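You operate a simulated robot arm through the tools that you are given. There is no shell and no other tool. Be economical: measure what you need, move in short steps, check, and stop when the job is done.

The job below is to be done with a simulated robot arm. You get a single attempt, and the scene is never put back.

TASK
Put things in order on the dining table top. At the end: the green glass is on the green disc case (marked "No. 9"); the white label card (marked "SUMMER") from the dining table top stands where the green glass stood; the tea sachet from the dining table top stands where the white label card stood; the clear glass from the dining table top is on the yellow coaster; whatever was shut is shut again. Leave all else as you found it, and nothing knocked over.
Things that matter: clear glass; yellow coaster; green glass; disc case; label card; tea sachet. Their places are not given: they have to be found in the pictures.

Only the result counts: the job must be done as asked and must still hold three seconds after the hand-in. Knocking over, shifting, dropping, spilling or breaking anything else fails it.

THE ROBOT
A 6-joint arm with a two-finger parallel gripper, fixed in place. Base frame: the origin is at the foot of the arm, x ahead of it, y to its left, z up; the work surface is at about z = 750. Lengths are in mm, angles in degrees, forces in N, time in s.
With the tool pointing down near the work surface it reaches from about 300 to 740 mm from the base axis. Its first joint turns from -66.0 to 66.0 degrees. Payload 2.45 kg.
The TCP is the grasp point between the finger pads, 24 mm short of the fingertips. In the tool frame z runs along the fingers and y along their closing line. The gripper opens to 68 mm. The fingers are 17 mm wide and 10 mm thick; the gripper's body (40 by 70 mm) begins 41 mm behind the TCP.
Orientation is told as [roll, pitch, yaw] about the base's x, y, z axes, in that order, counted from this pose: with the fingers straight down and closing along the base's y, the tool's x points along the base's -x, its y along +y and its z along -z.

THE INTERFACE
- The arm moves only by the tool move_arm. Its argument "rows" is a list of rows, each a list of 7 numbers: the shift along the tool's x, y, z in m, then the turn, a rotation vector about the tool's x, y, z in degrees, then the opening, from 0 (shut) to 1 (fully open). In form: [[dx, dy, dz, ax, ay, az, claw], ...]. A call has 1 to 8 rows; each row is the pose to reach, as a shift and turn from the pose commanded when the call began, along the tool's axes at that moment. Each row takes 0.2 s and may step no farther than 50 mm and 8.6 degrees from the row before; otherwise, or with a gripper value out of range, the whole call is refused. Where a pose cannot be reached the arm comes as near as it can. A force on the tool above 40 N (or 10 N above the force at the start of the call, whichever is more), or a blocked arm, ends the call early, and 0.2 s more pass. The fingers move at their own pace (about 108 mm/s each) and stop on an object; they squeeze with about 30 N. The grip force told is the motor's: it shows also when the fingers shut on nothing. Time passes only in rows, and 0.2 s behind the last, so rows that repeat a pose let the fingers close. The reply holds the time, the measured pose of the TCP, the force on the tool along the base axes, the opening and the grip force, in the units named above and with some noise.
- Cameras (640 x 400 px; columns grow to the right, rows downward): "scene" is fixed at [158.2, 412.1, 1449.3]; the picture's right is [-0.80, -0.60, 0.00], its down [-0.42, 0.57, -0.70] and it looks along [0.42, -0.56, -0.71] (base axes); focal length 318 px, centre (320, 200). "wrist" rides on the gripper at [84, 11, -75] in the tool frame; the picture's right is [-0.13, 0.99, 0.00], its down [-0.60, -0.08, -0.79] and it looks along [-0.79, -0.10, 0.61] (tool axes); focal length 251 px, centre (320, 200).
- snapshot(camera): a new picture of that camera. The clock stands still meanwhile.
- pixel_to_xyz(camera, pixels): for up to 12 pixels [column, row] of the newest picture of that camera ("zoom" is the newest enlarged one), the place [x, y, z] in the base frame of the surface seen there, good to about 2 mm. The clock stands still meanwhile.
- inspect(camera, box): a new picture of the part [left, top, right, bottom] of that camera's present view, enlarged. The clock stands still meanwhile.
- sign_off(): hands the job in; it is judged then, once.

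Go step by step. Measure first, check grasps and placings, and put right what went wrong. The budget is 80 turns and 38 pictures, counting those below and the enlarged ones. Unless the task says otherwise, let go and move clear before handing in, and close with one line.

The tools are called after "Emit:" as name(argument=value, ...) on one line, values as JSON. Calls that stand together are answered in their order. move_arm: Moves the arm, as the interface text tells. Its arguments: {"type":"object","properties":{"rows":{"type":"array","items":{"type":"array","items":{"type":"number"}}}},"required":["rows"]} The other tools are called the same way: snapshot (camera) takes a picture; pixel_to_xyz (camera, pixels) gives the place of the surface under pixels of a picture; inspect (camera, box) takes an enlarged picture of a part of a camera's view; sign_off () hands the job in.

At the start:

```text
clock: 0.0
ee_pos: [423.9, -104.4, 1061.7]
tool_rot: [0.1, 0.1, 0.0]
contact_force: [-0.5, 0.4, 0.3]
gripper_width: 68.0
grip_force: 0.0
```

scene: 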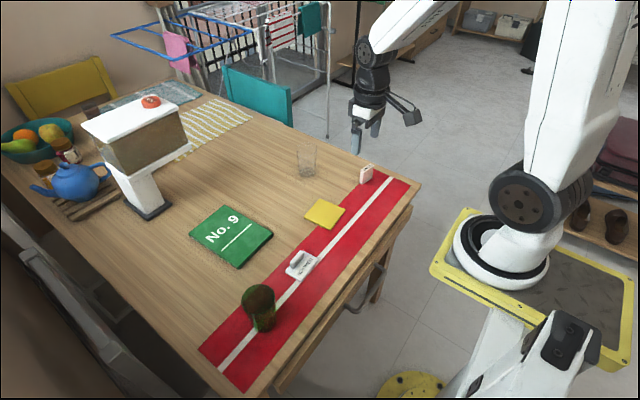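
wrist: 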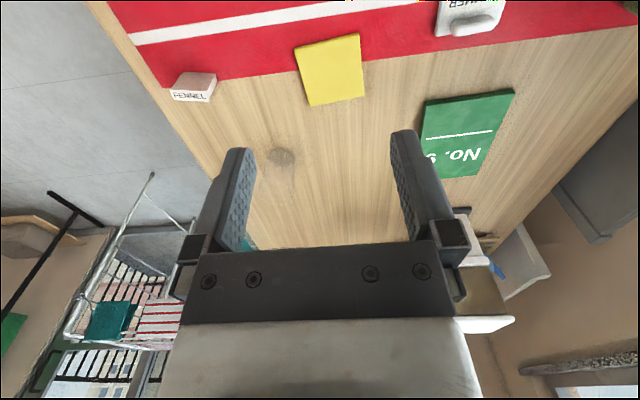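

The scene shows the green glass near (260,307), the clear glass (307,160), the yellow coaster (325,213), the disc case (231,235), the card (302,263) and a sachet-like item (366,174). I'll enlarge these to measure them.

Emit:
inspect(camera="scene", box=[180, 200, 340, 350])

Emit:
pixel_to_xyz(camera="scene", pixels=[[189, 236], [212, 206], [273, 235], [238, 267], [305, 223], [321, 198], [345, 208], [330, 229], [325, 213], [231, 236], [366, 174], [307, 172]])

Emit:
inspect(camera="scene", box=[280, 130, 400, 230])

```text
2.67 times, centred on (260, 275) of scene
```

zoom: 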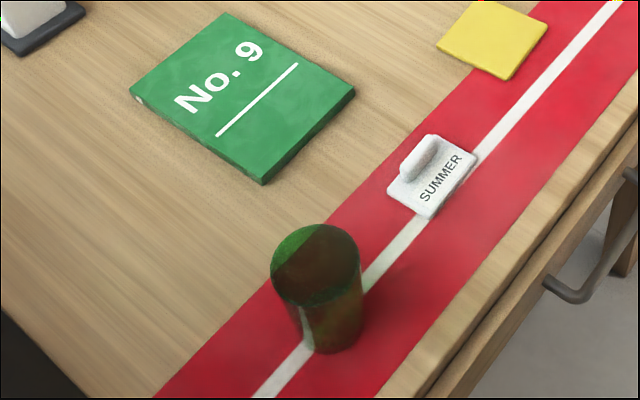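

```text
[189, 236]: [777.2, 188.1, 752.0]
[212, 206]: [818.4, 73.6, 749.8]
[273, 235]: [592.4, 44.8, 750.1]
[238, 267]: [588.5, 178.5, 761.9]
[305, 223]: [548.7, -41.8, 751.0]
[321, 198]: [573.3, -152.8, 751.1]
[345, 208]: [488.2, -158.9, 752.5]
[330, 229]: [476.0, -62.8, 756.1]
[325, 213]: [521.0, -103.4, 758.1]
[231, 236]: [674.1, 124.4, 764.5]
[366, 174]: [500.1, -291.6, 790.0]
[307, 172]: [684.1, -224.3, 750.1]
```

```text
4.00 times, centred on (340, 180) of scene
```

zoom: 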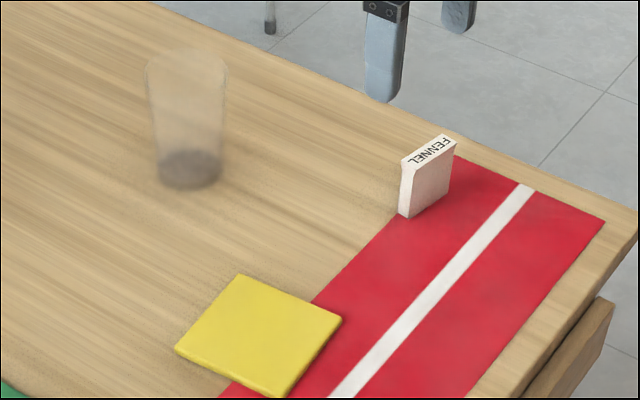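

The sachet marked FENNEL stands upright at the red mat's end. Now I'll measure its edges, the coaster corners and the clear glass in this enlarged picture.

Emit:
pixel_to_xyz(camera="zoom", pixels=[[405, 161], [442, 137], [452, 142], [413, 166], [413, 212], [448, 185], [240, 278], [337, 320], [276, 391], [180, 348], [189, 183], [187, 165]])

Emit:
pixel_to_xyz(camera="scene", pixels=[[192, 235], [236, 207], [270, 234], [236, 263], [260, 290], [262, 325], [290, 270], [302, 253], [316, 259], [303, 278], [298, 258], [308, 266]])

Emit:
inspect(camera="scene", box=[230, 240, 330, 340])

```text
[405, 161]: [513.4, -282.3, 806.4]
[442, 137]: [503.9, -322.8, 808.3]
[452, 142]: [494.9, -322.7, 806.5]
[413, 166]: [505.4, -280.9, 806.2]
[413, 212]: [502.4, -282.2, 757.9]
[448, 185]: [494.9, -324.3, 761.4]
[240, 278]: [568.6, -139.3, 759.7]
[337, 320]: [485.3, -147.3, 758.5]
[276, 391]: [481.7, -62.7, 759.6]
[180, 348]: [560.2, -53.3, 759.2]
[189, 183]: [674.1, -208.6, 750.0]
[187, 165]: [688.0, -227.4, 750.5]
```

```text
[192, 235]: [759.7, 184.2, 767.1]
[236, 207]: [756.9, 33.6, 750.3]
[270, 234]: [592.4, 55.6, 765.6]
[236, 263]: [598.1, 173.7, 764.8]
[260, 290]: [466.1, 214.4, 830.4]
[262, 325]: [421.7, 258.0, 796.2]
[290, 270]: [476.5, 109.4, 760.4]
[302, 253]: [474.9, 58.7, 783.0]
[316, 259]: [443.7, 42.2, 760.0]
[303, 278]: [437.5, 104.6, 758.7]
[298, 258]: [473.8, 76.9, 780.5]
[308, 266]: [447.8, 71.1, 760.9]
```

```text
4.00 times, centred on (280, 290) of scene
```

zoom: 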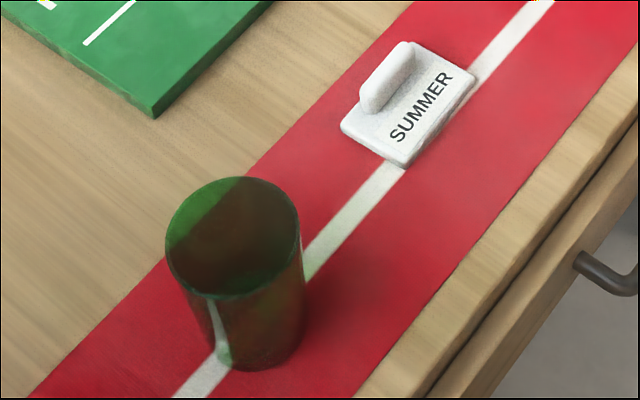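

The green glass is open at the top, with its rim ellipse at zoom (165-300, 177-300). The card has a fin handle near (385,75). I'll measure both.

Emit:
pixel_to_xyz(camera="zoom", pixels=[[168, 240], [298, 225], [225, 296], [250, 180], [240, 365], [300, 310], [408, 44], [364, 96], [380, 108], [412, 62], [402, 163], [470, 78]])

Emit:
pixel_to_xyz(camera="wrist", pixels=[[282, 157], [282, 150], [282, 164], [270, 157], [294, 157], [329, 70], [469, 130], [468, 24], [490, 15]])

Emit:
inspect(camera="wrist", box=[240, 120, 340, 200])

```text
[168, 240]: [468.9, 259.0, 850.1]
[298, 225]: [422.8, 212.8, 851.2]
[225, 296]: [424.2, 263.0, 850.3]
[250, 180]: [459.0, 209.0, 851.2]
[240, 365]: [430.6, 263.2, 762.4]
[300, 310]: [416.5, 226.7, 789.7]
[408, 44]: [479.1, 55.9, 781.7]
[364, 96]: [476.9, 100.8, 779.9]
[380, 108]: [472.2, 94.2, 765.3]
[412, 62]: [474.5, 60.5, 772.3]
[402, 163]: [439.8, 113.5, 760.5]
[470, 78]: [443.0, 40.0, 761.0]
```

```text
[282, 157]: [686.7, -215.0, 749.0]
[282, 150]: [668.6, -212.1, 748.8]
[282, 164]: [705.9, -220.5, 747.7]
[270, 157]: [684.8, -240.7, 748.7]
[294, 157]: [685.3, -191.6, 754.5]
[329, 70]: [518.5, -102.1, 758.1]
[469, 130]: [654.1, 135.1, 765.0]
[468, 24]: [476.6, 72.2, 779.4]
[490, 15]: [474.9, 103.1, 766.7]
```

```text
5.00 times, centred on (290, 160) of wrist
```

zoom: 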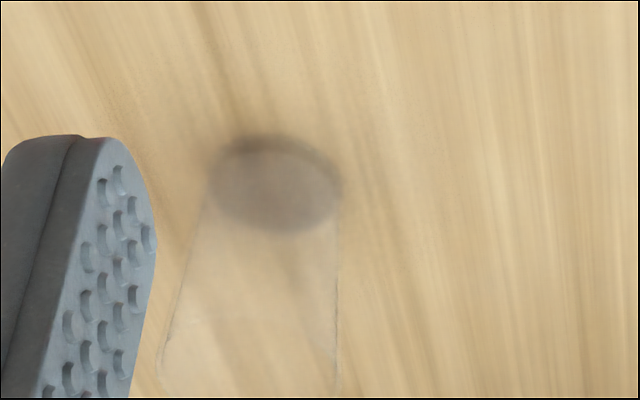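

The green glass rim is about 66 mm across (centre about (445,236), z 851) and tapers downwards. That is too tight for the 68 mm opening, so I'll pinch the wall on its −y side, one finger inside. First I'll move above it to look and measure again.

Emit:
move_arm(rows=[[-0.0026, 0.0384, 0.0125, 0, 0, 0, 0.45], [-0.0053, 0.0768, 0.025, 0, 0, 0, 0.45], [-0.0079, 0.115, 0.0375, 0, 0, 0, 0.45], [-0.0105, 0.1535, 0.05, 0, 0, 0, 0.45], [-0.0131, 0.192, 0.0625, 0, 0, 0, 0.45], [-0.0158, 0.23, 0.075, 0, 0, 0, 0.45], [-0.0184, 0.2686, 0.0875, 0, 0, 0, 0.45], [-0.021, 0.307, 0.1, 0, 0, 0, 0.45]])

Emit:
snapshot(camera="wrist")

Emit:
pixel_to_xyz(camera="scene", pixels=[[150, 212], [100, 130], [125, 170], [185, 148], [168, 205], [160, 213], [200, 229], [262, 237], [236, 240], [75, 180]])

```text
clock: 1.8
ee_pos: [445.3, 201.9, 962.4]
tool_rot: [0.1, 0.0, 0.0]
contact_force: [0.1, 0.2, 0.9]
gripper_width: 30.5
grip_force: 0.1
```

```text
31 pictures are left
```

wrist: 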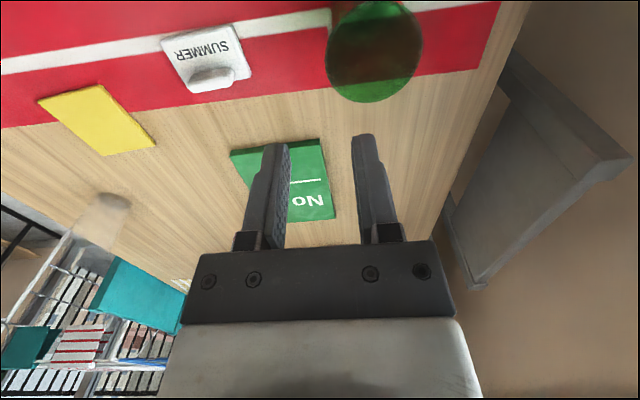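

```text
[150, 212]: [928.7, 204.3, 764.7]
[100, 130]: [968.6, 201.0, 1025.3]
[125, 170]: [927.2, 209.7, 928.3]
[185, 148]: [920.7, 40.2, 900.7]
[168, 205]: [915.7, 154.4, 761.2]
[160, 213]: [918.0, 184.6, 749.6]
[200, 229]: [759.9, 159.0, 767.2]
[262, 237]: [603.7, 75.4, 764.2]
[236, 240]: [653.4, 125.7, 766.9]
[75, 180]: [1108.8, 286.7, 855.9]
```

The glass's rim shows clearly at wrist (326-423, 0-102), right of the fingers. I'll measure the rim and the card from here.

Emit:
pixel_to_xyz(camera="wrist", pixels=[[327, 60], [330, 75], [342, 92], [360, 101], [380, 100], [400, 89], [414, 70], [421, 45], [420, 30], [330, 40], [210, 77], [375, 60]])

Emit:
inspect(camera="wrist", box=[150, 0, 440, 180])

```text
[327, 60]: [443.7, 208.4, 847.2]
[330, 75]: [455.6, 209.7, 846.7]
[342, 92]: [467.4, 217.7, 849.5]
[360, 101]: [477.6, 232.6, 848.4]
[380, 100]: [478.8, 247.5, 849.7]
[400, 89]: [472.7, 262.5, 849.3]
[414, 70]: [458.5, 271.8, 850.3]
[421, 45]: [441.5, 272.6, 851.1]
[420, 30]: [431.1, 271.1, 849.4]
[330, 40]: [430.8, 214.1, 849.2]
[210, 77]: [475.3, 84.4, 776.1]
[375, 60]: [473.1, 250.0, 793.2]
```

```text
2.21 times, centred on (295, 90) of wrist
```

zoom: 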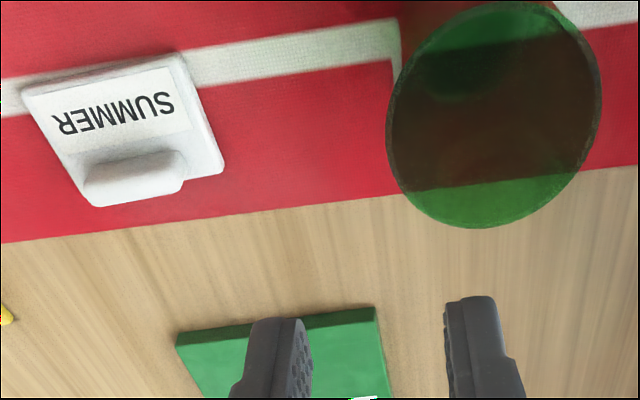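

The fit gives a rim centre of about (446,239), radius about 32.5, z 850. The −y wall is therefore near y≈208. I'll go to TCP (446,208.5,890) with a 3° tilt to match the taper, and look before entering.

Emit:
move_arm(rows=[[-0.001, 0.0065, 0.035, -1.5, 0, 0, 0.45], [-0.001, 0.0065, 0.072, -3, 0, 0, 0.45], [-0.001, 0.0065, 0.072, -3, 0, 0, 0.45]])

Emit:
snapshot(camera="wrist")

Emit:
inspect(camera="scene", box=[200, 200, 340, 350])

```text
clock: 2.6
ee_pos: [445.3, 209.6, 889.7]
tool_rot: [3.0, 0.0, 0.1]
contact_force: [-0.1, -0.3, -0.1]
gripper_width: 30.8
grip_force: 0.0
```

```text
29 pictures are left
```

wrist: 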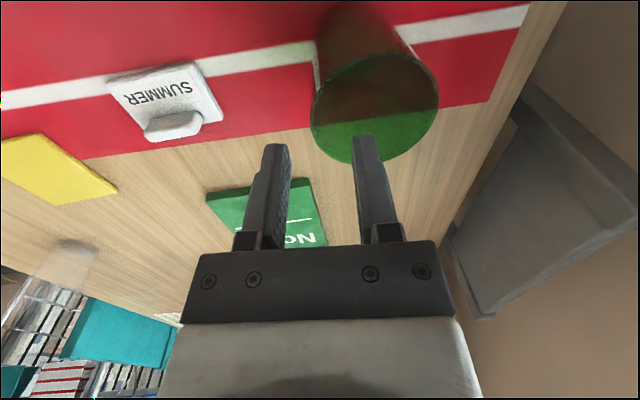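

```text
2.67 times, centred on (270, 275) of scene
```

zoom: 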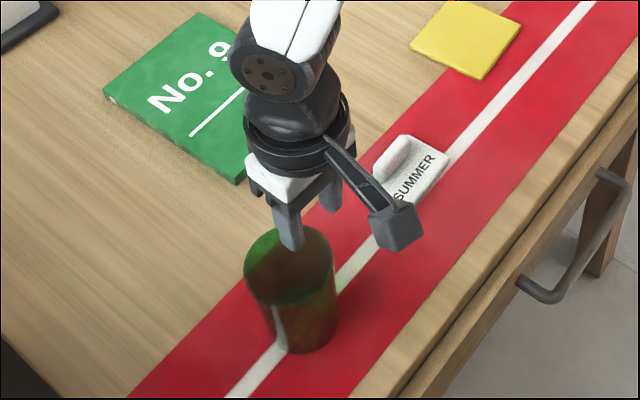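

The right finger is inside the rim ellipse and the left one outside, so the pinch lines up. I'll lower 46 mm, then close.

Emit:
move_arm(rows=[[0, -0.003, 0.015, 0, 0, 0, 0.45], [0, -0.003, 0.03, 0, 0, 0, 0.45], [0, -0.003, 0.046, 0, 0, 0, 0.45], [0, -0.003, 0.046, 0, 0, 0, 0.45]])

Emit:
snapshot(camera="wrist")

```text
clock: 3.6
ee_pos: [445.9, 208.4, 844.0]
tool_rot: [3.0, 0.0, 0.0]
contact_force: [0.2, 0.2, -0.2]
gripper_width: 30.5
grip_force: 0.1
```

```text
27 pictures are left
```

wrist: 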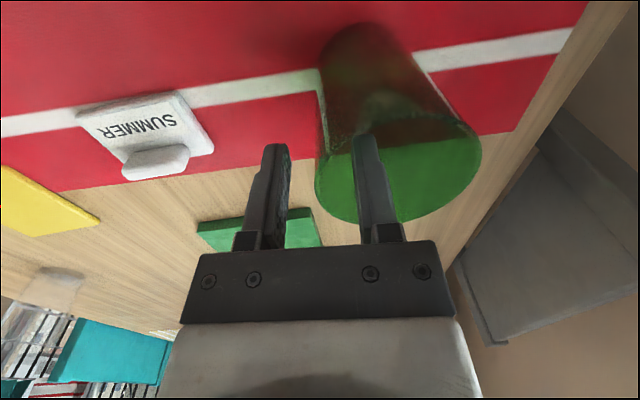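

There was no contact force, so the finger is inside the hollow glass and the wall lies between the fingers. Closing now.

Emit:
move_arm(rows=[[0, 0, 0, 0, 0, 0, 0.25], [0, 0, 0, 0, 0, 0, 0.12], [0, 0, 0, 0, 0, 0, 0.0], [0, 0, 0, 0, 0, 0, 0.0]])

```text
clock: 4.6
ee_pos: [445.6, 209.3, 843.9]
tool_rot: [3.0, 0.1, 0.0]
contact_force: [-0.4, 0.6, -0.3]
gripper_width: 8.7
grip_force: 29.6
```

The grip holds at 8.7 mm and 29.6 N with little side force. I'll lift straight up and look.

Emit:
move_arm(rows=[[0, -0.0003, -0.005, 0, 0, 0, 0], [0, -0.001, -0.02, 0, 0, 0, 0], [0, -0.0025, -0.05, 0, 0, 0, 0], [0, -0.0025, -0.05, 0, 0, 0, 0]])

Emit:
snapshot(camera="scene")

Emit:
snapshot(camera="wrist")

```text
clock: 5.6
ee_pos: [444.0, 203.2, 894.8]
tool_rot: [3.0, 0.0, 0.0]
contact_force: [-0.5, -0.7, -2.8]
gripper_width: 8.4
grip_force: 30.4
```

```text
26 pictures are left
```

scene: 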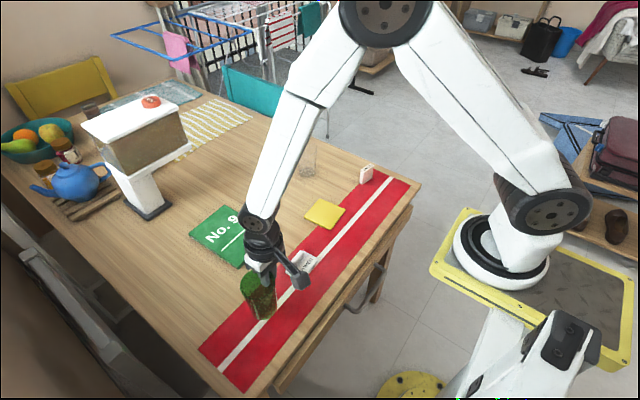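

```text
25 pictures are left
```

wrist: 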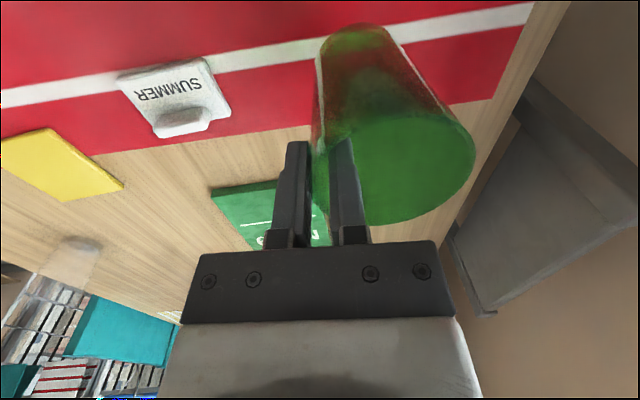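

The glass is held upright, its centre about 30 mm +y of the TCP. The case top is at z≈766, centred near (677,121). I'll carry it to TCP (668,90).

Emit:
move_arm(rows=[[-0.0373, -0.0188, -0.001, 0, 0, 0, 0], [-0.0747, -0.0376, -0.002, 0, 0, 0, 0], [-0.112, -0.0564, -0.003, 0, 0, 0, 0], [-0.1493, -0.0752, -0.004, 0, 0, 0, 0], [-0.1867, -0.094, -0.005, 0, 0, 0, 0], [-0.224, -0.1128, -0.0059, 0, 0, 0, 0], [-0.224, -0.1128, -0.0059, 0, 0, 0, 0]])

Emit:
inspect(camera="scene", box=[170, 150, 310, 290])

```text
clock: 7.2
ee_pos: [669.7, 90.9, 893.4]
tool_rot: [3.0, 0.0, 0.0]
contact_force: [0.3, -0.4, -1.8]
gripper_width: 8.3
grip_force: 30.3
```

```text
2.86 times, centred on (240, 220) of scene
```

zoom: 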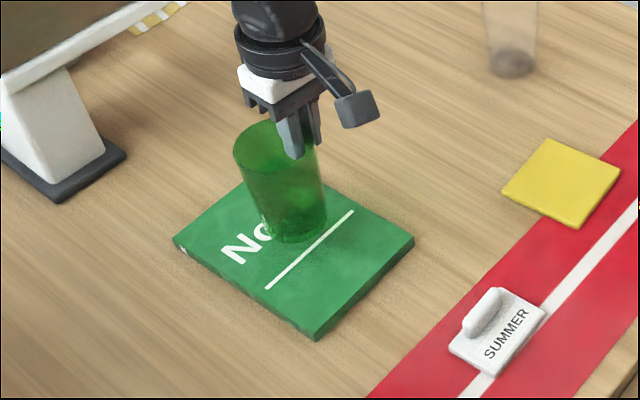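

The glass hangs above the case's centre. I'll lower it in small steps towards z≈858 and watch the force.

Emit:
move_arm(rows=[[0, 0, 0.015, 0, 0, 0, 0], [0, 0, 0.027, 0, 0, 0, 0], [0, 0, 0.031, 0, 0, 0, 0], [0, 0, 0.033, 0, 0, 0, 0], [0, 0, 0.033, 0, 0, 0, 0]])

```text
clock: 8.4
ee_pos: [668.5, 92.5, 860.6]
tool_rot: [3.0, 0.0, 0.0]
contact_force: [-0.2, 0.3, -1.6]
gripper_width: 8.2
grip_force: 29.6
```

Emit:
move_arm(rows=[[0, 0, 0.001, 0, 0, 0, 0], [0, 0, 0.002, 0, 0, 0, 0], [0, 0, 0.002, 0, 0, 0, 0]])

Emit:
inspect(camera="scene", box=[190, 170, 290, 270])

```text
clock: 9.2
ee_pos: [669.6, 91.8, 859.6]
tool_rot: [3.0, 0.1, 0.0]
contact_force: [0.0, 0.1, -1.7]
gripper_width: 8.5
grip_force: 30.1
```

```text
4.00 times, centred on (240, 220) of scene
```

zoom: 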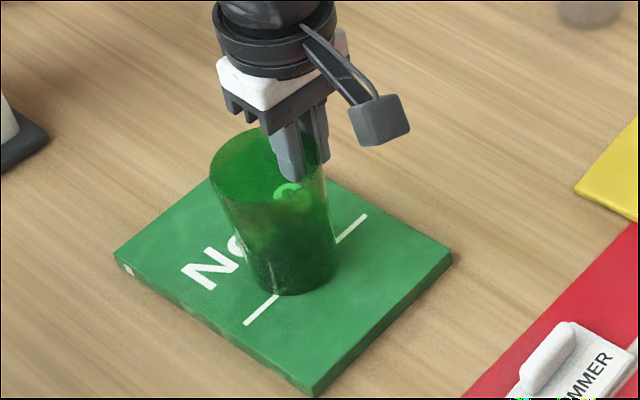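

There's no contact yet: the force is still about −1.7 N, the glass's weight. I'll keep lowering in 1 mm steps.

Emit:
move_arm(rows=[[0, 0, 0.001, 0, 0, 0, 0], [0, 0, 0.002, 0, 0, 0, 0], [0, 0, 0.002, 0, 0, 0, 0]])

```text
clock: 10.0
ee_pos: [669.7, 92.9, 858.7]
tool_rot: [3.1, -0.3, 0.0]
contact_force: [-6.1, -2.0, 18.5]
gripper_width: 8.4
grip_force: 29.2
```

Contact now shows at 18 N. I'll back off 0.7 mm, then open slowly.

Emit:
move_arm(rows=[[0, 0, -0.0007, 0, 0, 0, 0], [0, 0, -0.0007, 0, 0, 0, 0.15], [0, 0, -0.0007, 0, 0, 0, 0.3], [0, 0, -0.0007, 0, 0, 0, 0.4], [0, 0, -0.0007, 0, 0, 0, 0.4]])

Emit:
snapshot(camera="wrist")

```text
clock: 11.2
ee_pos: [668.9, 91.7, 857.1]
tool_rot: [3.0, 0.0, 0.0]
contact_force: [1.0, -0.5, 0.0]
gripper_width: 27.4
grip_force: 0.1
```

```text
22 pictures are left
```

wrist: 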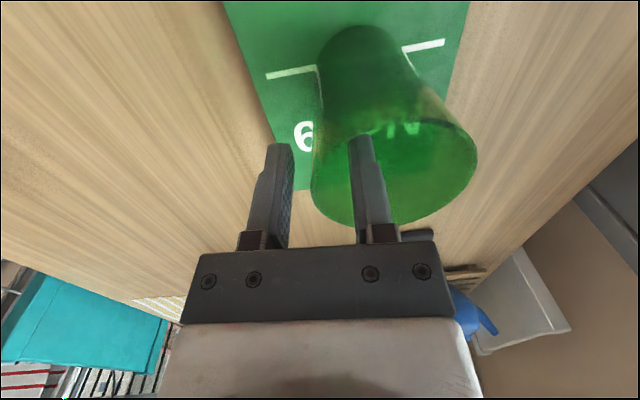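

The glass stands alone on the case. I'll retreat straight up, remove the tilt, then head for the card's fin.

Emit:
move_arm(rows=[[0, 0.0016, -0.03, 0, 0, 0, 0.4], [0, 0.0032, -0.06, 0, 0, 0, 0.4], [0, 0.0047, -0.09, 0, 0, 0, 0.4], [0.04, 0.0047, -0.09, 3, 0, 0, 0.45], [0.08, 0.0047, -0.09, 3, 0, -8, 0.45], [0.12, 0.0047, -0.09, 3, 0, -16, 0.45], [0.16, 0.0047, -0.09, 3, 0, -24, 0.45], [0.19, 0.0047, -0.09, 3, 0, -32, 0.45]])

Emit:
inspect(camera="scene", box=[180, 150, 340, 300])

```text
clock: 13.0
ee_pos: [479.6, 92.0, 948.0]
tool_rot: [-0.3, -0.7, 32.1]
contact_force: [0.4, 0.2, -0.5]
gripper_width: 30.4
grip_force: 0.1
```

```text
2.67 times, centred on (260, 225) of scene
```

zoom: 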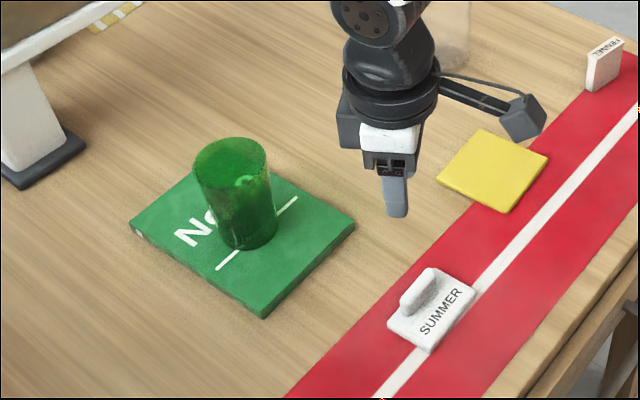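

The glass stands well on the case. I'll measure the card's outline and fin in this zoom and turn the wrist the remaining 58°.

Emit:
pixel_to_xyz(camera="zoom", pixels=[[391, 318], [429, 347], [471, 292], [441, 273], [403, 305], [430, 271], [418, 284], [417, 300], [436, 282], [255, 240], [594, 87], [618, 62]])

Emit:
move_arm(rows=[[0, 0, 0, 0.3, 0.3, -8.3, 0.45], [0, 0, 0, 0.3, 0.6, -16.6, 0.45], [0, 0, 0, 0.3, 0.6, -24.9, 0.45], [0, 0, 0, 0.3, 0.6, -33.2, 0.45], [0, 0, 0, 0.3, 0.6, -41.5, 0.45], [0, 0, 0, 0.3, 0.6, -49.8, 0.45], [0, 0, 0, 0.3, 0.6, -57.9, 0.45], [0, 0, 0, 0.3, 0.6, -57.9, 0.45]])

Emit:
snapshot(camera="wrist")

```text
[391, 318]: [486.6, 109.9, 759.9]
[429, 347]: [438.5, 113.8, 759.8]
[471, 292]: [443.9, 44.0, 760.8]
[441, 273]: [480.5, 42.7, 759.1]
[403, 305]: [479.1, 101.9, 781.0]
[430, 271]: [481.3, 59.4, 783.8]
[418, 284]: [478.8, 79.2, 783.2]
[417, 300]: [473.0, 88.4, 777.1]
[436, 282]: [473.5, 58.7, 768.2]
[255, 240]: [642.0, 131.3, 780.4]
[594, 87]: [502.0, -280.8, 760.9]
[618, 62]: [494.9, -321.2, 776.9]
```

```text
clock: 14.8
ee_pos: [479.0, 91.8, 948.2]
tool_rot: [-0.8, 0.7, 90.0]
contact_force: [1.0, -0.5, -0.9]
gripper_width: 30.5
grip_force: 0.1
```

```text
20 pictures are left
```

wrist: 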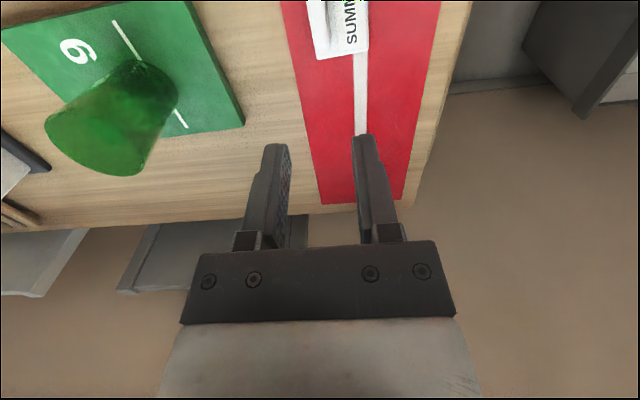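

The card is centred about (462,78) and turned about 4°. Its fin runs along y at x≈478.5, y≈80, top z 783. I'll straighten the tool, yaw to 94°, and hover above the fin.

Emit:
move_arm(rows=[[0.006, 0.0005, 0.04, 0.7, -0.8, -2, 0.45], [0.0128, 0.0005, 0.085, 0.7, -0.8, -4, 0.45], [0.0128, 0.0005, 0.128, 0.7, -0.8, -4, 0.45], [0.0128, 0.0005, 0.128, 0.7, -0.8, -4, 0.45]])

Emit:
snapshot(camera="wrist")

Emit:
inspect(camera="scene", box=[250, 220, 350, 300])

```text
clock: 15.8
ee_pos: [479.6, 77.9, 818.3]
tool_rot: [-1.4, -0.3, 93.9]
contact_force: [0.4, 0.4, 0.0]
gripper_width: 30.8
grip_force: 0.1
```

```text
19 pictures are left
```

wrist: 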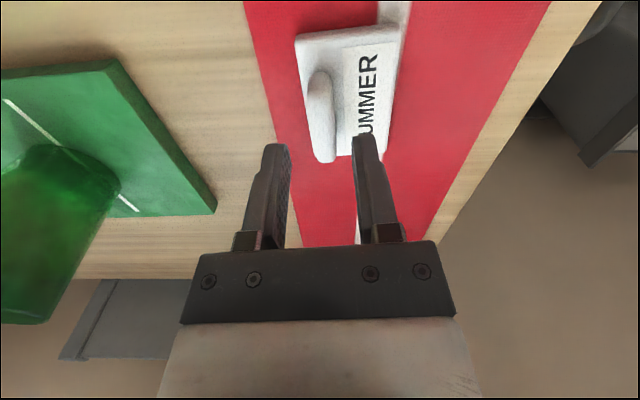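

```text
5.00 times, centred on (300, 260) of scene
```

zoom: 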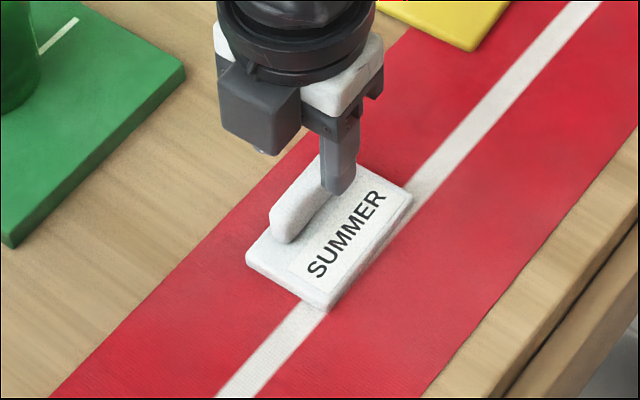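

The fin (wrist (322,120)) is centred between the fingers. I'll fix the 1.4° roll, lower to z≈789 and close.

Emit:
move_arm(rows=[[0, 0, 0.012, -1.4, 0.3, 0, 0.45], [0, 0, 0.024, -1.4, 0.3, 0, 0.45], [0, 0, 0.0295, -1.4, 0.3, 0, 0.45], [0, 0, 0.0295, -1.4, 0.3, 0, 0.45]])

```text
clock: 16.8
ee_pos: [480.8, 78.6, 791.4]
tool_rot: [-0.1, 0.1, 94.0]
contact_force: [-0.2, -0.8, -0.9]
gripper_width: 30.7
grip_force: 0.1
```

No contact. I'll go down 3 mm more and close on the fin.

Emit:
move_arm(rows=[[0, 0, 0.003, 0, 0, 0, 0.45], [0, 0, 0.003, 0, 0, 0, 0.3], [0, 0, 0.003, 0, 0, 0, 0.15], [0, 0, 0.003, 0, 0, 0, 0], [0, 0, 0.003, 0, 0, 0, 0]])

```text
clock: 18.0
ee_pos: [480.3, 78.9, 787.6]
tool_rot: [-0.2, 0.1, 93.9]
contact_force: [0.4, -0.4, 0.7]
gripper_width: 11.9
grip_force: 29.9
```

The fin is held at 11.9 mm and 29.9 N. I'll lift 45 mm and carry by (−16,+161) to the green glass's old place at (446,239).

Emit:
move_arm(rows=[[0, 0, -0.02, 0, 0, 0, 0], [0, 0, -0.045, 0, 0, 0, 0], [-0.0404, 0.0012, -0.045, 0, 0, 0, 0], [-0.0808, 0.0024, -0.045, 0, 0, 0, 0], [-0.1212, 0.0035, -0.045, 0, 0, 0, 0], [-0.1617, 0.0047, -0.045, 0, 0, 0, 0], [-0.1617, 0.0047, -0.045, 0, 0, 0, 0]])

Emit:
inspect(camera="scene", box=[200, 240, 340, 380])

```text
clock: 19.6
ee_pos: [465.8, 239.7, 831.7]
tool_rot: [-0.2, 0.1, 93.9]
contact_force: [-0.1, -0.3, 0.0]
gripper_width: 12.0
grip_force: 30.3
```

```text
2.86 times, centred on (270, 310) of scene
```

zoom: 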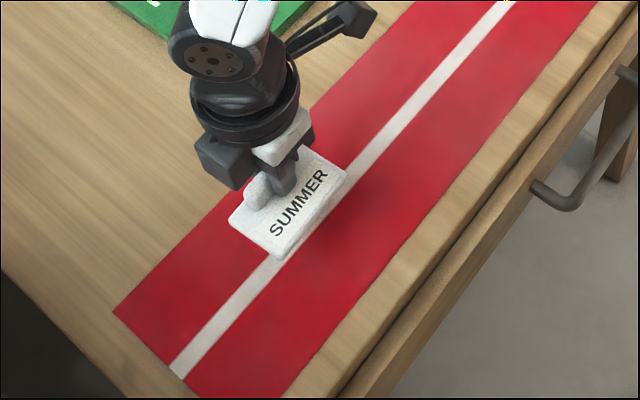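

The card hangs level in the grip. I'll measure its corners (zoom (230,222), (279,258), (344,172)) to confirm the offset before lowering.

Emit:
pixel_to_xyz(camera="zoom", pixels=[[233, 221], [279, 254], [343, 173], [290, 240], [205, 345]])

Emit:
move_arm(rows=[[0, 0.001, 0.02, 0, 0, 0, 0], [0, 0.001, 0.038, 0, 0, 0, 0], [0, 0.001, 0.043, 0, 0, 0, 0], [0, 0.001, 0.043, 0, 0, 0, 0]])

```text
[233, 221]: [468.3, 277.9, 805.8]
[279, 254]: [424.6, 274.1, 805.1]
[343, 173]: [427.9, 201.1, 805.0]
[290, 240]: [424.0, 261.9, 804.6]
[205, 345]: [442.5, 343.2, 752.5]
```

```text
clock: 20.6
ee_pos: [465.3, 239.6, 788.7]
tool_rot: [-0.1, 0.0, 93.9]
contact_force: [-0.4, 0.4, -0.8]
gripper_width: 11.8
grip_force: 29.8
```

The card's centre is at about (446.5,239), as wanted. Lowering the last 1–2 mm until contact.

Emit:
move_arm(rows=[[0, 0, 0.001, 0, 0, 0, 0], [0, 0, 0.0018, 0, 0, 0, 0], [0, 0, 0.0018, 0, 0, 0, 0]])

```text
clock: 21.4
ee_pos: [465.9, 239.8, 787.5]
tool_rot: [-0.1, 0.2, 93.9]
contact_force: [-0.3, -0.5, 3.8]
gripper_width: 11.9
grip_force: 30.4
```

Light contact at 3.8 N. I'll open the fingers and rise.

Emit:
move_arm(rows=[[0, 0, 0, 0, 0, 0, 0.2], [0, 0, 0, 0, 0, 0, 0.35], [0, 0, 0, 0, 0, 0, 0.4], [0, 0, -0.03, 0, 0, 0, 0.4], [0, 0, -0.07, 0, 0, 0, 0.4], [0, 0, -0.11, 0, 0, 0, 0.4], [0.05, 0, -0.11, 0, 0, 0, 0.4], [0.1, 0, -0.11, 0, 0, 0, 0.4]])

Emit:
snapshot(camera="scene")

```text
clock: 23.2
ee_pos: [472.3, 138.2, 898.7]
tool_rot: [-0.1, 0.2, 94.0]
contact_force: [0.4, 0.3, -0.6]
gripper_width: 27.3
grip_force: 0.1
```

```text
16 pictures are left
```

scene: 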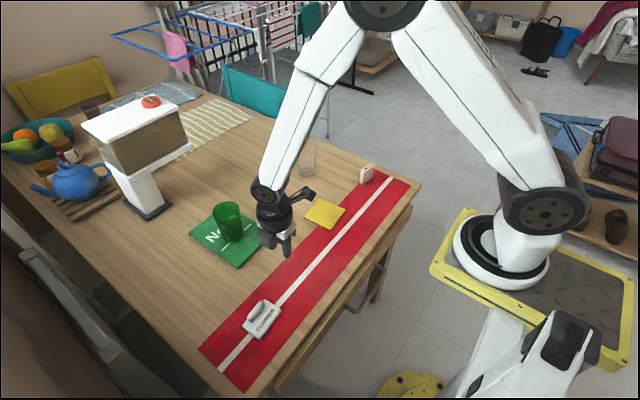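

The card lies where the green glass was, and the sachet is still standing. Next I'll travel towards it at (504,−302), turning to yaw 76.5° to match its long side.

Emit:
move_arm(rows=[[0.049, -0.0001, 0, 0, 0, 2.2, 0.45], [0.098, -0.0003, 0, 0, 0, 4.4, 0.45], [0.147, -0.0004, 0, 0, 0, 6.6, 0.45], [0.196, -0.0005, 0, 0, 0, 8.8, 0.45], [0.245, -0.0007, 0, 0, 0, 11, 0.45], [0.294, -0.0008, 0, 0, 0, 13.2, 0.45], [0.343, -0.0009, 0, 0, 0, 15.4, 0.45], [0.392, -0.001, 0, 0, 0, 17.5, 0.45]])

Emit:
snapshot(camera="wrist")

```text
clock: 25.0
ee_pos: [499.9, -252.3, 897.8]
tool_rot: [-0.1, 0.0, 76.5]
contact_force: [0.2, 0.3, -0.5]
gripper_width: 30.5
grip_force: 0.0
```

```text
15 pictures are left
```

wrist: 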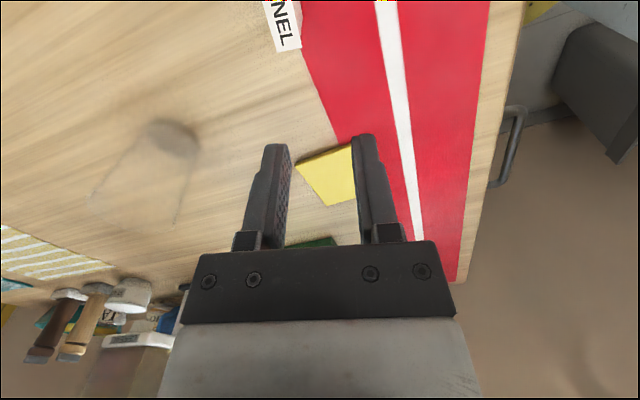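

The sachet's top is at wrist (285,25), ahead and to the left. I'll shift over it and lower to z≈845, leaving the tips above its top, then check.

Emit:
move_arm(rows=[[0.024, -0.008, 0, 0, 0, 0, 0.45], [0.0476, -0.0161, 0, 0, 0, 0, 0.45], [0.0476, -0.0161, 0.03, 0, 0, 0, 0.45], [0.0476, -0.0161, 0.052, 0, 0, 0, 0.45], [0.0476, -0.0161, 0.052, 0, 0, 0, 0.45]])

Emit:
snapshot(camera="wrist")

Emit:
inspect(camera="scene", box=[310, 120, 410, 220])

```text
clock: 26.2
ee_pos: [502.3, -301.1, 846.4]
tool_rot: [-0.1, 0.1, 76.4]
contact_force: [-0.8, 0.9, -0.3]
gripper_width: 30.8
grip_force: 0.0
```

```text
14 pictures are left
```

wrist: 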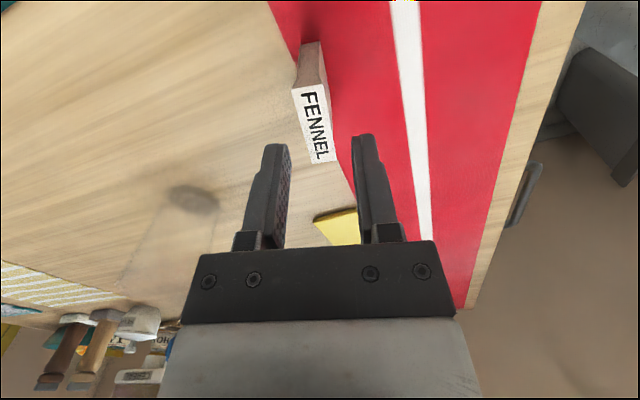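

```text
4.00 times, centred on (360, 170) of scene
```

zoom: 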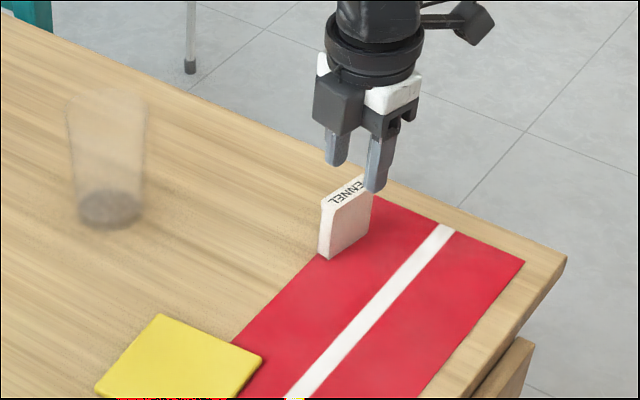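

The sachet is between the fingers ahead in view (wrist (315,125)). I'll measure its top corners once more for angle and centre.

Emit:
pixel_to_xyz(camera="wrist", pixels=[[294, 89], [326, 86], [313, 161], [336, 160], [305, 100], [323, 150], [310, 48]])

```text
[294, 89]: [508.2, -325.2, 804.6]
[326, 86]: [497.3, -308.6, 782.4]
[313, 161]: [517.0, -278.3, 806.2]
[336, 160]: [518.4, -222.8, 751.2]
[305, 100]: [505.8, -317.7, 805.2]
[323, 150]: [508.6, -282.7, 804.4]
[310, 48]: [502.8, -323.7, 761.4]
```

The sachet's centre is about (505.5,−302) at about 78°. I'll shift 1.5 mm, turn 1.5°, lower to z≈785, then close gently.

Emit:
move_arm(rows=[[0, -0.0015, 0.02, 0, 0, -1.5, 0.45], [0, -0.0015, 0.04, 0, 0, -1.5, 0.45], [0, -0.0015, 0.061, 0, 0, -1.5, 0.45], [0, -0.0015, 0.061, 0, 0, -1.5, 0.45], [0, -0.0015, 0.061, 0, 0, -1.5, 0.3], [0, -0.0015, 0.061, 0, 0, -1.5, 0.2], [0, -0.0015, 0.061, 0, 0, -1.5, 0.05], [0, -0.0015, 0.061, 0, 0, -1.5, 0.05]])

```text
clock: 28.0
ee_pos: [504.1, -300.6, 786.0]
tool_rot: [-0.1, 0.1, 77.9]
contact_force: [-0.7, 0.9, 0.3]
gripper_width: 15.2
grip_force: 30.3
```

The sachet is gripped at 15.2 mm and 30 N. I'll lift it 60 mm and begin carrying it towards (462,78).

Emit:
move_arm(rows=[[0, 0, -0.015, 0, 0, 0, 0.05], [0, 0, -0.06, 0, 0, 0, 0.05], [-0.0452, 0.0151, -0.06, 0, 0, 0, 0.05], [-0.0904, 0.0302, -0.06, 0, 0, 0, 0.05], [-0.1357, 0.0453, -0.06, 0, 0, 0, 0.05], [-0.1809, 0.0605, -0.06, 0, 0, 0, 0.05]])

Emit:
move_arm(rows=[[-0.0452, 0.0151, 0, 0, 0, 0, 0.05], [-0.0904, 0.0302, 0, 0, 0, 0, 0.05], [-0.1357, 0.0453, 0, 0, 0, 0, 0.05], [-0.1809, 0.0604, 0, 0, 0, 0, 0.05], [-0.1809, 0.0604, 0, 0, 0, 0, 0.05]])

Emit:
inspect(camera="scene", box=[220, 180, 360, 320])

```text
clock: 29.4
ee_pos: [483.6, -111.2, 846.4]
tool_rot: [-0.1, 0.0, 77.9]
contact_force: [0.1, 0.0, -1.2]
gripper_width: 14.5
grip_force: 30.4
```

```text
clock: 30.6
ee_pos: [462.6, 78.5, 844.4]
tool_rot: [-0.1, 0.2, 77.9]
contact_force: [-0.5, 0.6, -0.5]
gripper_width: 14.8
grip_force: 29.6
```

```text
2.86 times, centred on (290, 250) of scene
```

zoom: 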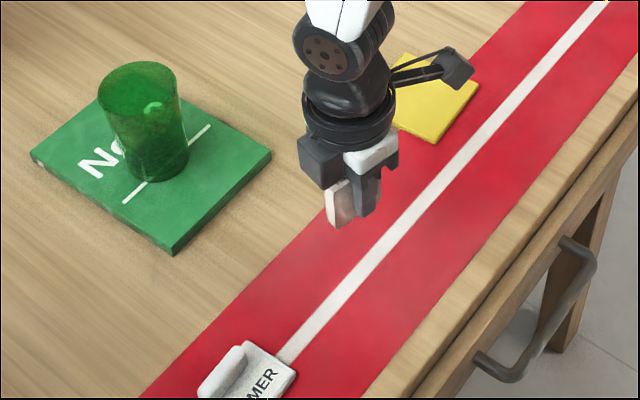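

The sachet hangs upright over the card's old place at (462,78). I'll lower it to just above the mat, in small final steps.

Emit:
move_arm(rows=[[0, 0, 0.03, 0, 0, 0, 0.05], [0, 0, 0.05, 0, 0, 0, 0.05], [0, 0, 0.056, 0, 0, 0, 0.05], [0, 0, 0.058, 0, 0, 0, 0.05], [0, 0, 0.058, 0, 0, 0, 0.05]])

```text
clock: 31.8
ee_pos: [463.3, 77.8, 786.3]
tool_rot: [0.0, 0.1, 77.9]
contact_force: [-0.1, -0.3, -0.7]
gripper_width: 14.7
grip_force: 30.4
```

Emit:
move_arm(rows=[[0, 0, 0.001, 0, 0, 0, 0.05], [0, 0, 0.002, 0, 0, 0, 0.05], [0, 0, 0.002, 0, 0, 0, 0.05]])

```text
clock: 32.6
ee_pos: [462.6, 77.1, 785.6]
tool_rot: [0.0, 0.0, 77.9]
contact_force: [-1.0, 0.7, 7.8]
gripper_width: 14.6
grip_force: 30.2
```

Contact at 7.8 N. I'll release gently and check before rising.

Emit:
move_arm(rows=[[0, 0, -0.0003, 0, 0, 0, 0.2], [0, 0, -0.0003, 0, 0, 0, 0.3], [0, 0, -0.0003, 0, 0, 0, 0.45], [0, 0, -0.0003, 0, 0, 0, 0.5], [0, 0, -0.03, 0, 0, 0, 0.5], [0, 0, -0.07, 0, 0, 0, 0.5], [0, 0, -0.11, 0, 0, 0, 0.5], [0, 0, -0.15, 0, 0, 0, 0.5]])

Emit:
inspect(camera="scene", box=[220, 180, 360, 320])

```text
clock: 34.4
ee_pos: [461.3, 76.8, 935.0]
tool_rot: [0.0, 0.1, 77.9]
contact_force: [0.1, 0.4, -0.1]
gripper_width: 34.2
grip_force: 0.0
```

```text
2.86 times, centred on (290, 250) of scene
```

zoom: 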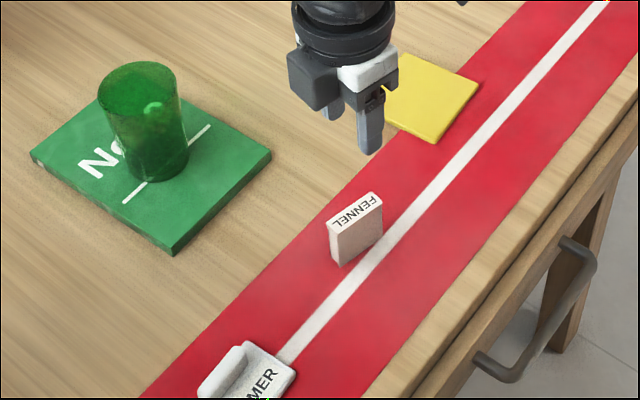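

The sachet stands where the card stood. The clear glass is next: its base disc triangulates to about (684,−221). I'll hover at TCP (652,−221,960), yaw 90, to pinch its near (−x) wall.

Emit:
move_arm(rows=[[0.0314, -0.0312, -0.003, 0, 0, -1.5, 0.5], [0.0628, -0.0623, -0.006, 0, 0, -3, 0.5], [0.0943, -0.0934, -0.009, 0, 0, -4.5, 0.5], [0.1257, -0.1246, -0.012, 0, 0, -6, 0.5], [0.1571, -0.1557, -0.015, 0, 0, -7.5, 0.5], [0.1885, -0.1869, -0.018, 0, 0, -9, 0.5], [0.22, -0.218, -0.021, 0, 0, -10.5, 0.5], [0.2514, -0.2492, -0.025, 0, 0, -12.1, 0.5]])

Emit:
snapshot(camera="wrist")

Emit:
inspect(camera="scene", box=[250, 100, 370, 200])

```text
clock: 36.2
ee_pos: [652.4, -220.6, 959.3]
tool_rot: [0.0, 0.0, 90.1]
contact_force: [-0.1, 0.3, -0.7]
gripper_width: 33.8
grip_force: 0.1
```

```text
10 pictures are left
```

wrist: 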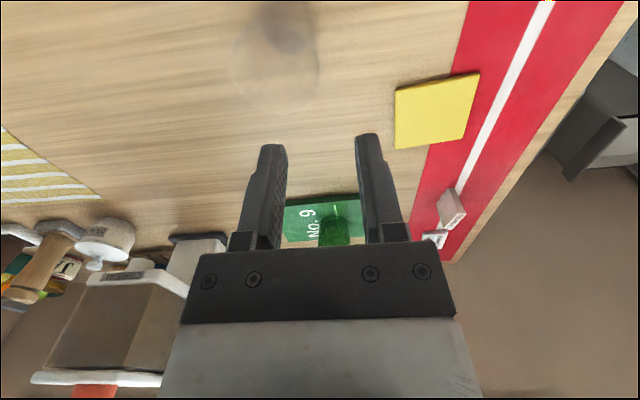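

```text
4.00 times, centred on (310, 150) of scene
```

zoom: 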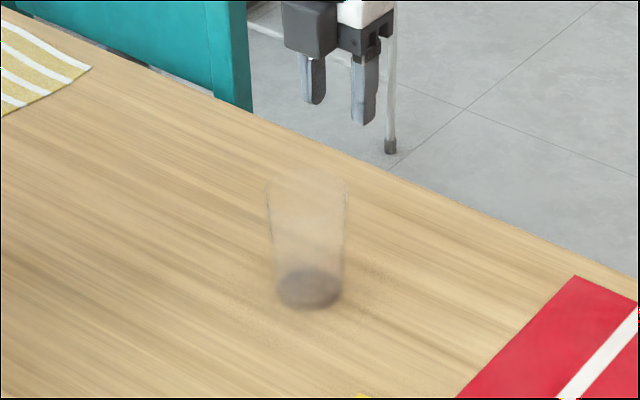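

Projecting the rim ellipse (wrist x 230–320, lower edge 113) onto z≈850 gives a centre of (684,−221) and radius about 32. The near wall is at x≈652, right under the TCP. I'll tilt 3° for the taper and descend over the wall.

Emit:
move_arm(rows=[[0, 0, 0.04, 1.5, 0, 0, 0.5], [0, -0.0005, 0.07, 3, 0, 0, 0.5], [0, -0.001, 0.085, 3, 0, 0, 0.5], [0, -0.001, 0.1, 3, 0, 0, 0.5], [0, -0.001, 0.116, 3, 0, 0, 0.5], [0, -0.001, 0.116, 3, 0, 0, 0.5]])

Emit:
snapshot(camera="wrist")

```text
clock: 37.6
ee_pos: [653.3, -219.8, 843.5]
tool_rot: [-3.2, 0.1, 90.0]
contact_force: [0.1, -0.2, 0.3]
gripper_width: 34.0
grip_force: 0.1
```

```text
8 pictures are left
```

wrist: 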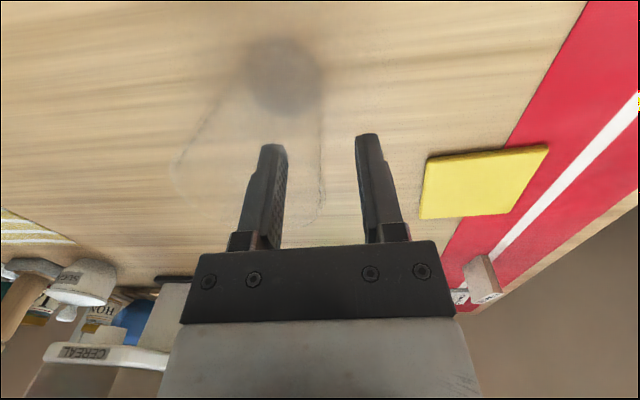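

The glass wall (wrist x≈322) lies midway between the fingers, with no force. Closing, then lifting 10 mm.

Emit:
move_arm(rows=[[0, 0, 0, 0, 0, 0, 0.3], [0, 0, 0, 0, 0, 0, 0.15], [0, 0, 0, 0, 0, 0, 0.0], [0, 0, 0, 0, 0, 0, 0.0], [0, 0, 0, 0, 0, 0, 0.0]])

```text
clock: 38.8
ee_pos: [653.1, -220.3, 843.7]
tool_rot: [-3.1, 0.2, 90.0]
contact_force: [-0.9, 0.0, 1.2]
gripper_width: 8.3
grip_force: 29.9
```

The grip is firm (8.3 mm, 30 N). I'll lift 50 mm straight up and carry by (−160,+120) to the coaster centre (524,−101).

Emit:
move_arm(rows=[[0, -0.0005, -0.01, 0, 0, 0, 0], [0, -0.0026, -0.0499, 0, 0, 0, 0], [-0.024, 0.0294, -0.0516, 0, 0, 0, 0], [-0.048, 0.0613, -0.0533, 0, 0, 0, 0], [-0.072, 0.0933, -0.0549, 0, 0, 0, 0], [-0.096, 0.1252, -0.0566, 0, 0, 0, 0], [-0.12, 0.1572, -0.0583, 0, 0, 0, 0], [-0.12, 0.1572, -0.0583, 0, 0, 0, 0]])

Emit:
inspect(camera="scene", box=[260, 130, 380, 250])

```text
clock: 40.6
ee_pos: [493.6, -100.2, 894.8]
tool_rot: [-3.1, 0.1, 90.0]
contact_force: [0.9, -0.3, -1.8]
gripper_width: 8.2
grip_force: 29.9
```

```text
3.33 times, centred on (320, 190) of scene
```

zoom: 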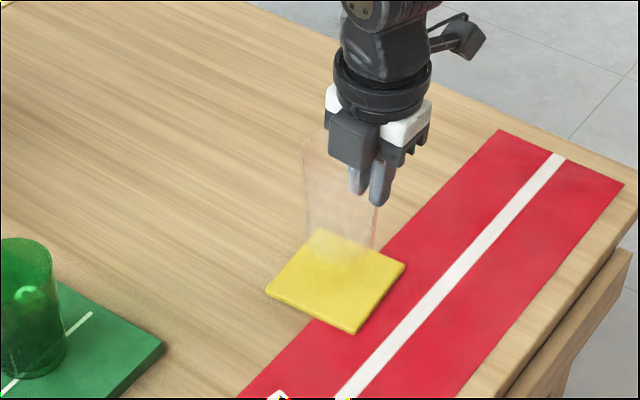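

The glass hangs over the coaster, and its projected base lands near the coaster centre (zoom (338,285)). I'll lower to about 4 mm above contact.

Emit:
move_arm(rows=[[0, 0.001, 0.02, 0, 0, 0, 0], [0, 0.0018, 0.035, 0, 0, 0, 0], [0, 0.002, 0.039, 0, 0, 0, 0], [0, 0.002, 0.0405, 0, 0, 0, 0], [0, 0.002, 0.0405, 0, 0, 0, 0]])

```text
clock: 41.8
ee_pos: [493.1, -101.4, 853.1]
tool_rot: [-3.0, 0.1, 90.1]
contact_force: [0.4, 0.4, -1.4]
gripper_width: 8.4
grip_force: 29.9
```

Emit:
move_arm(rows=[[0, 0, 0.0008, 0, 0, 0, 0], [0, 0, 0.0016, 0, 0, 0, 0], [0, 0, 0.0016, 0, 0, 0, 0]])

Emit:
inspect(camera="scene", box=[280, 150, 370, 240])

```text
clock: 42.6
ee_pos: [495.0, -100.1, 852.4]
tool_rot: [-3.2, 0.0, 90.1]
contact_force: [-4.8, 0.5, 10.0]
gripper_width: 8.4
grip_force: 29.8
```

```text
4.44 times, centred on (325, 195) of scene
```

zoom: 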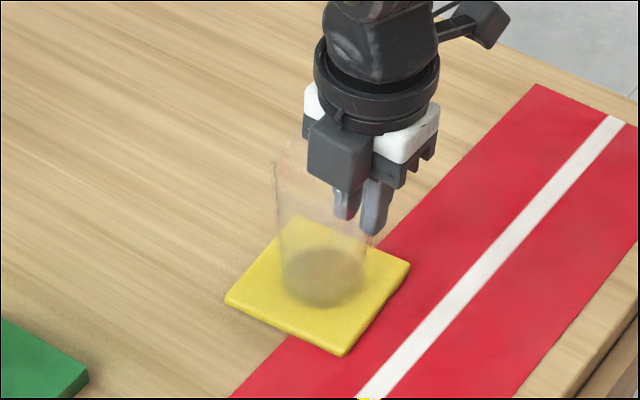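

Contact at 10 N, with the base disc (zoom (322,278)) centred on the coaster. I'll release and rise straight up.

Emit:
move_arm(rows=[[0, 0, -0.0005, 0, 0, 0, 0], [0, 0, -0.0005, 0, 0, 0, 0.15], [0, 0, -0.0005, 0, 0, 0, 0.3], [0, 0, -0.0005, 0, 0, 0, 0.45], [0, -0.0015, -0.03, 0, 0, 0, 0.45], [0, -0.0037, -0.07, 0, 0, 0, 0.45], [0, -0.0058, -0.11, 0, 0, 0, 0.45], [0, -0.0079, -0.15, 0, 0, 0, 0.45]])

Emit:
snapshot(camera="scene")

Emit:
inspect(camera="scene", box=[200, 170, 360, 330])

```text
clock: 44.4
ee_pos: [494.2, -101.4, 1002.2]
tool_rot: [-3.1, 0.2, 90.0]
contact_force: [-0.8, 0.3, -0.8]
gripper_width: 30.6
grip_force: 0.0
```

```text
5 pictures are left
```

scene: 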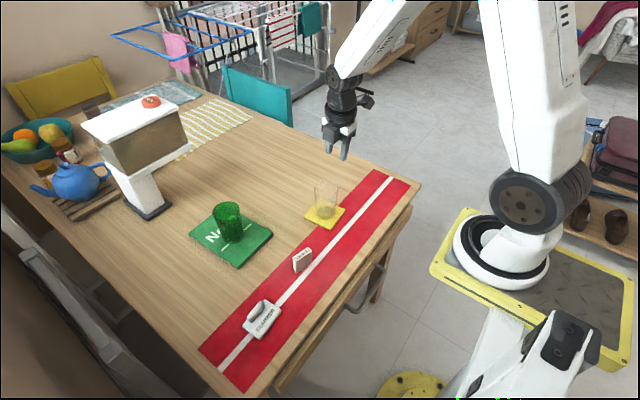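

```text
2.50 times, centred on (280, 250) of scene
```

zoom: 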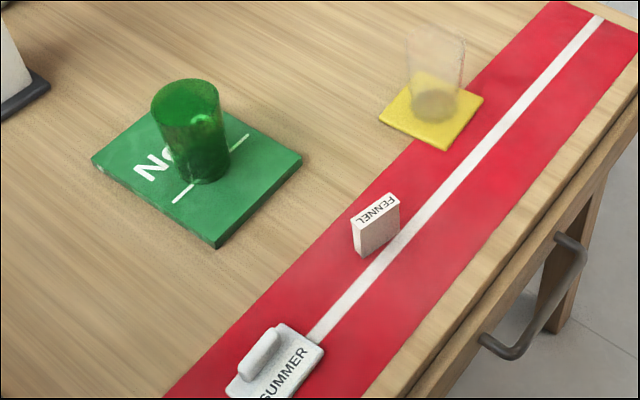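

The pictures show the green glass on the No. 9 case, the card at the glass's old place, the sachet at the card's old place and the clear glass on the coaster. All stand upright, nothing was opened, and the arm is clear, so I'll hand in.

Emit:
sign_off()

```text
The job is handed in.
```

The job is done and handed in: the green glass, label card, tea sachet and clear glass are each where you asked, and nothing was knocked over.
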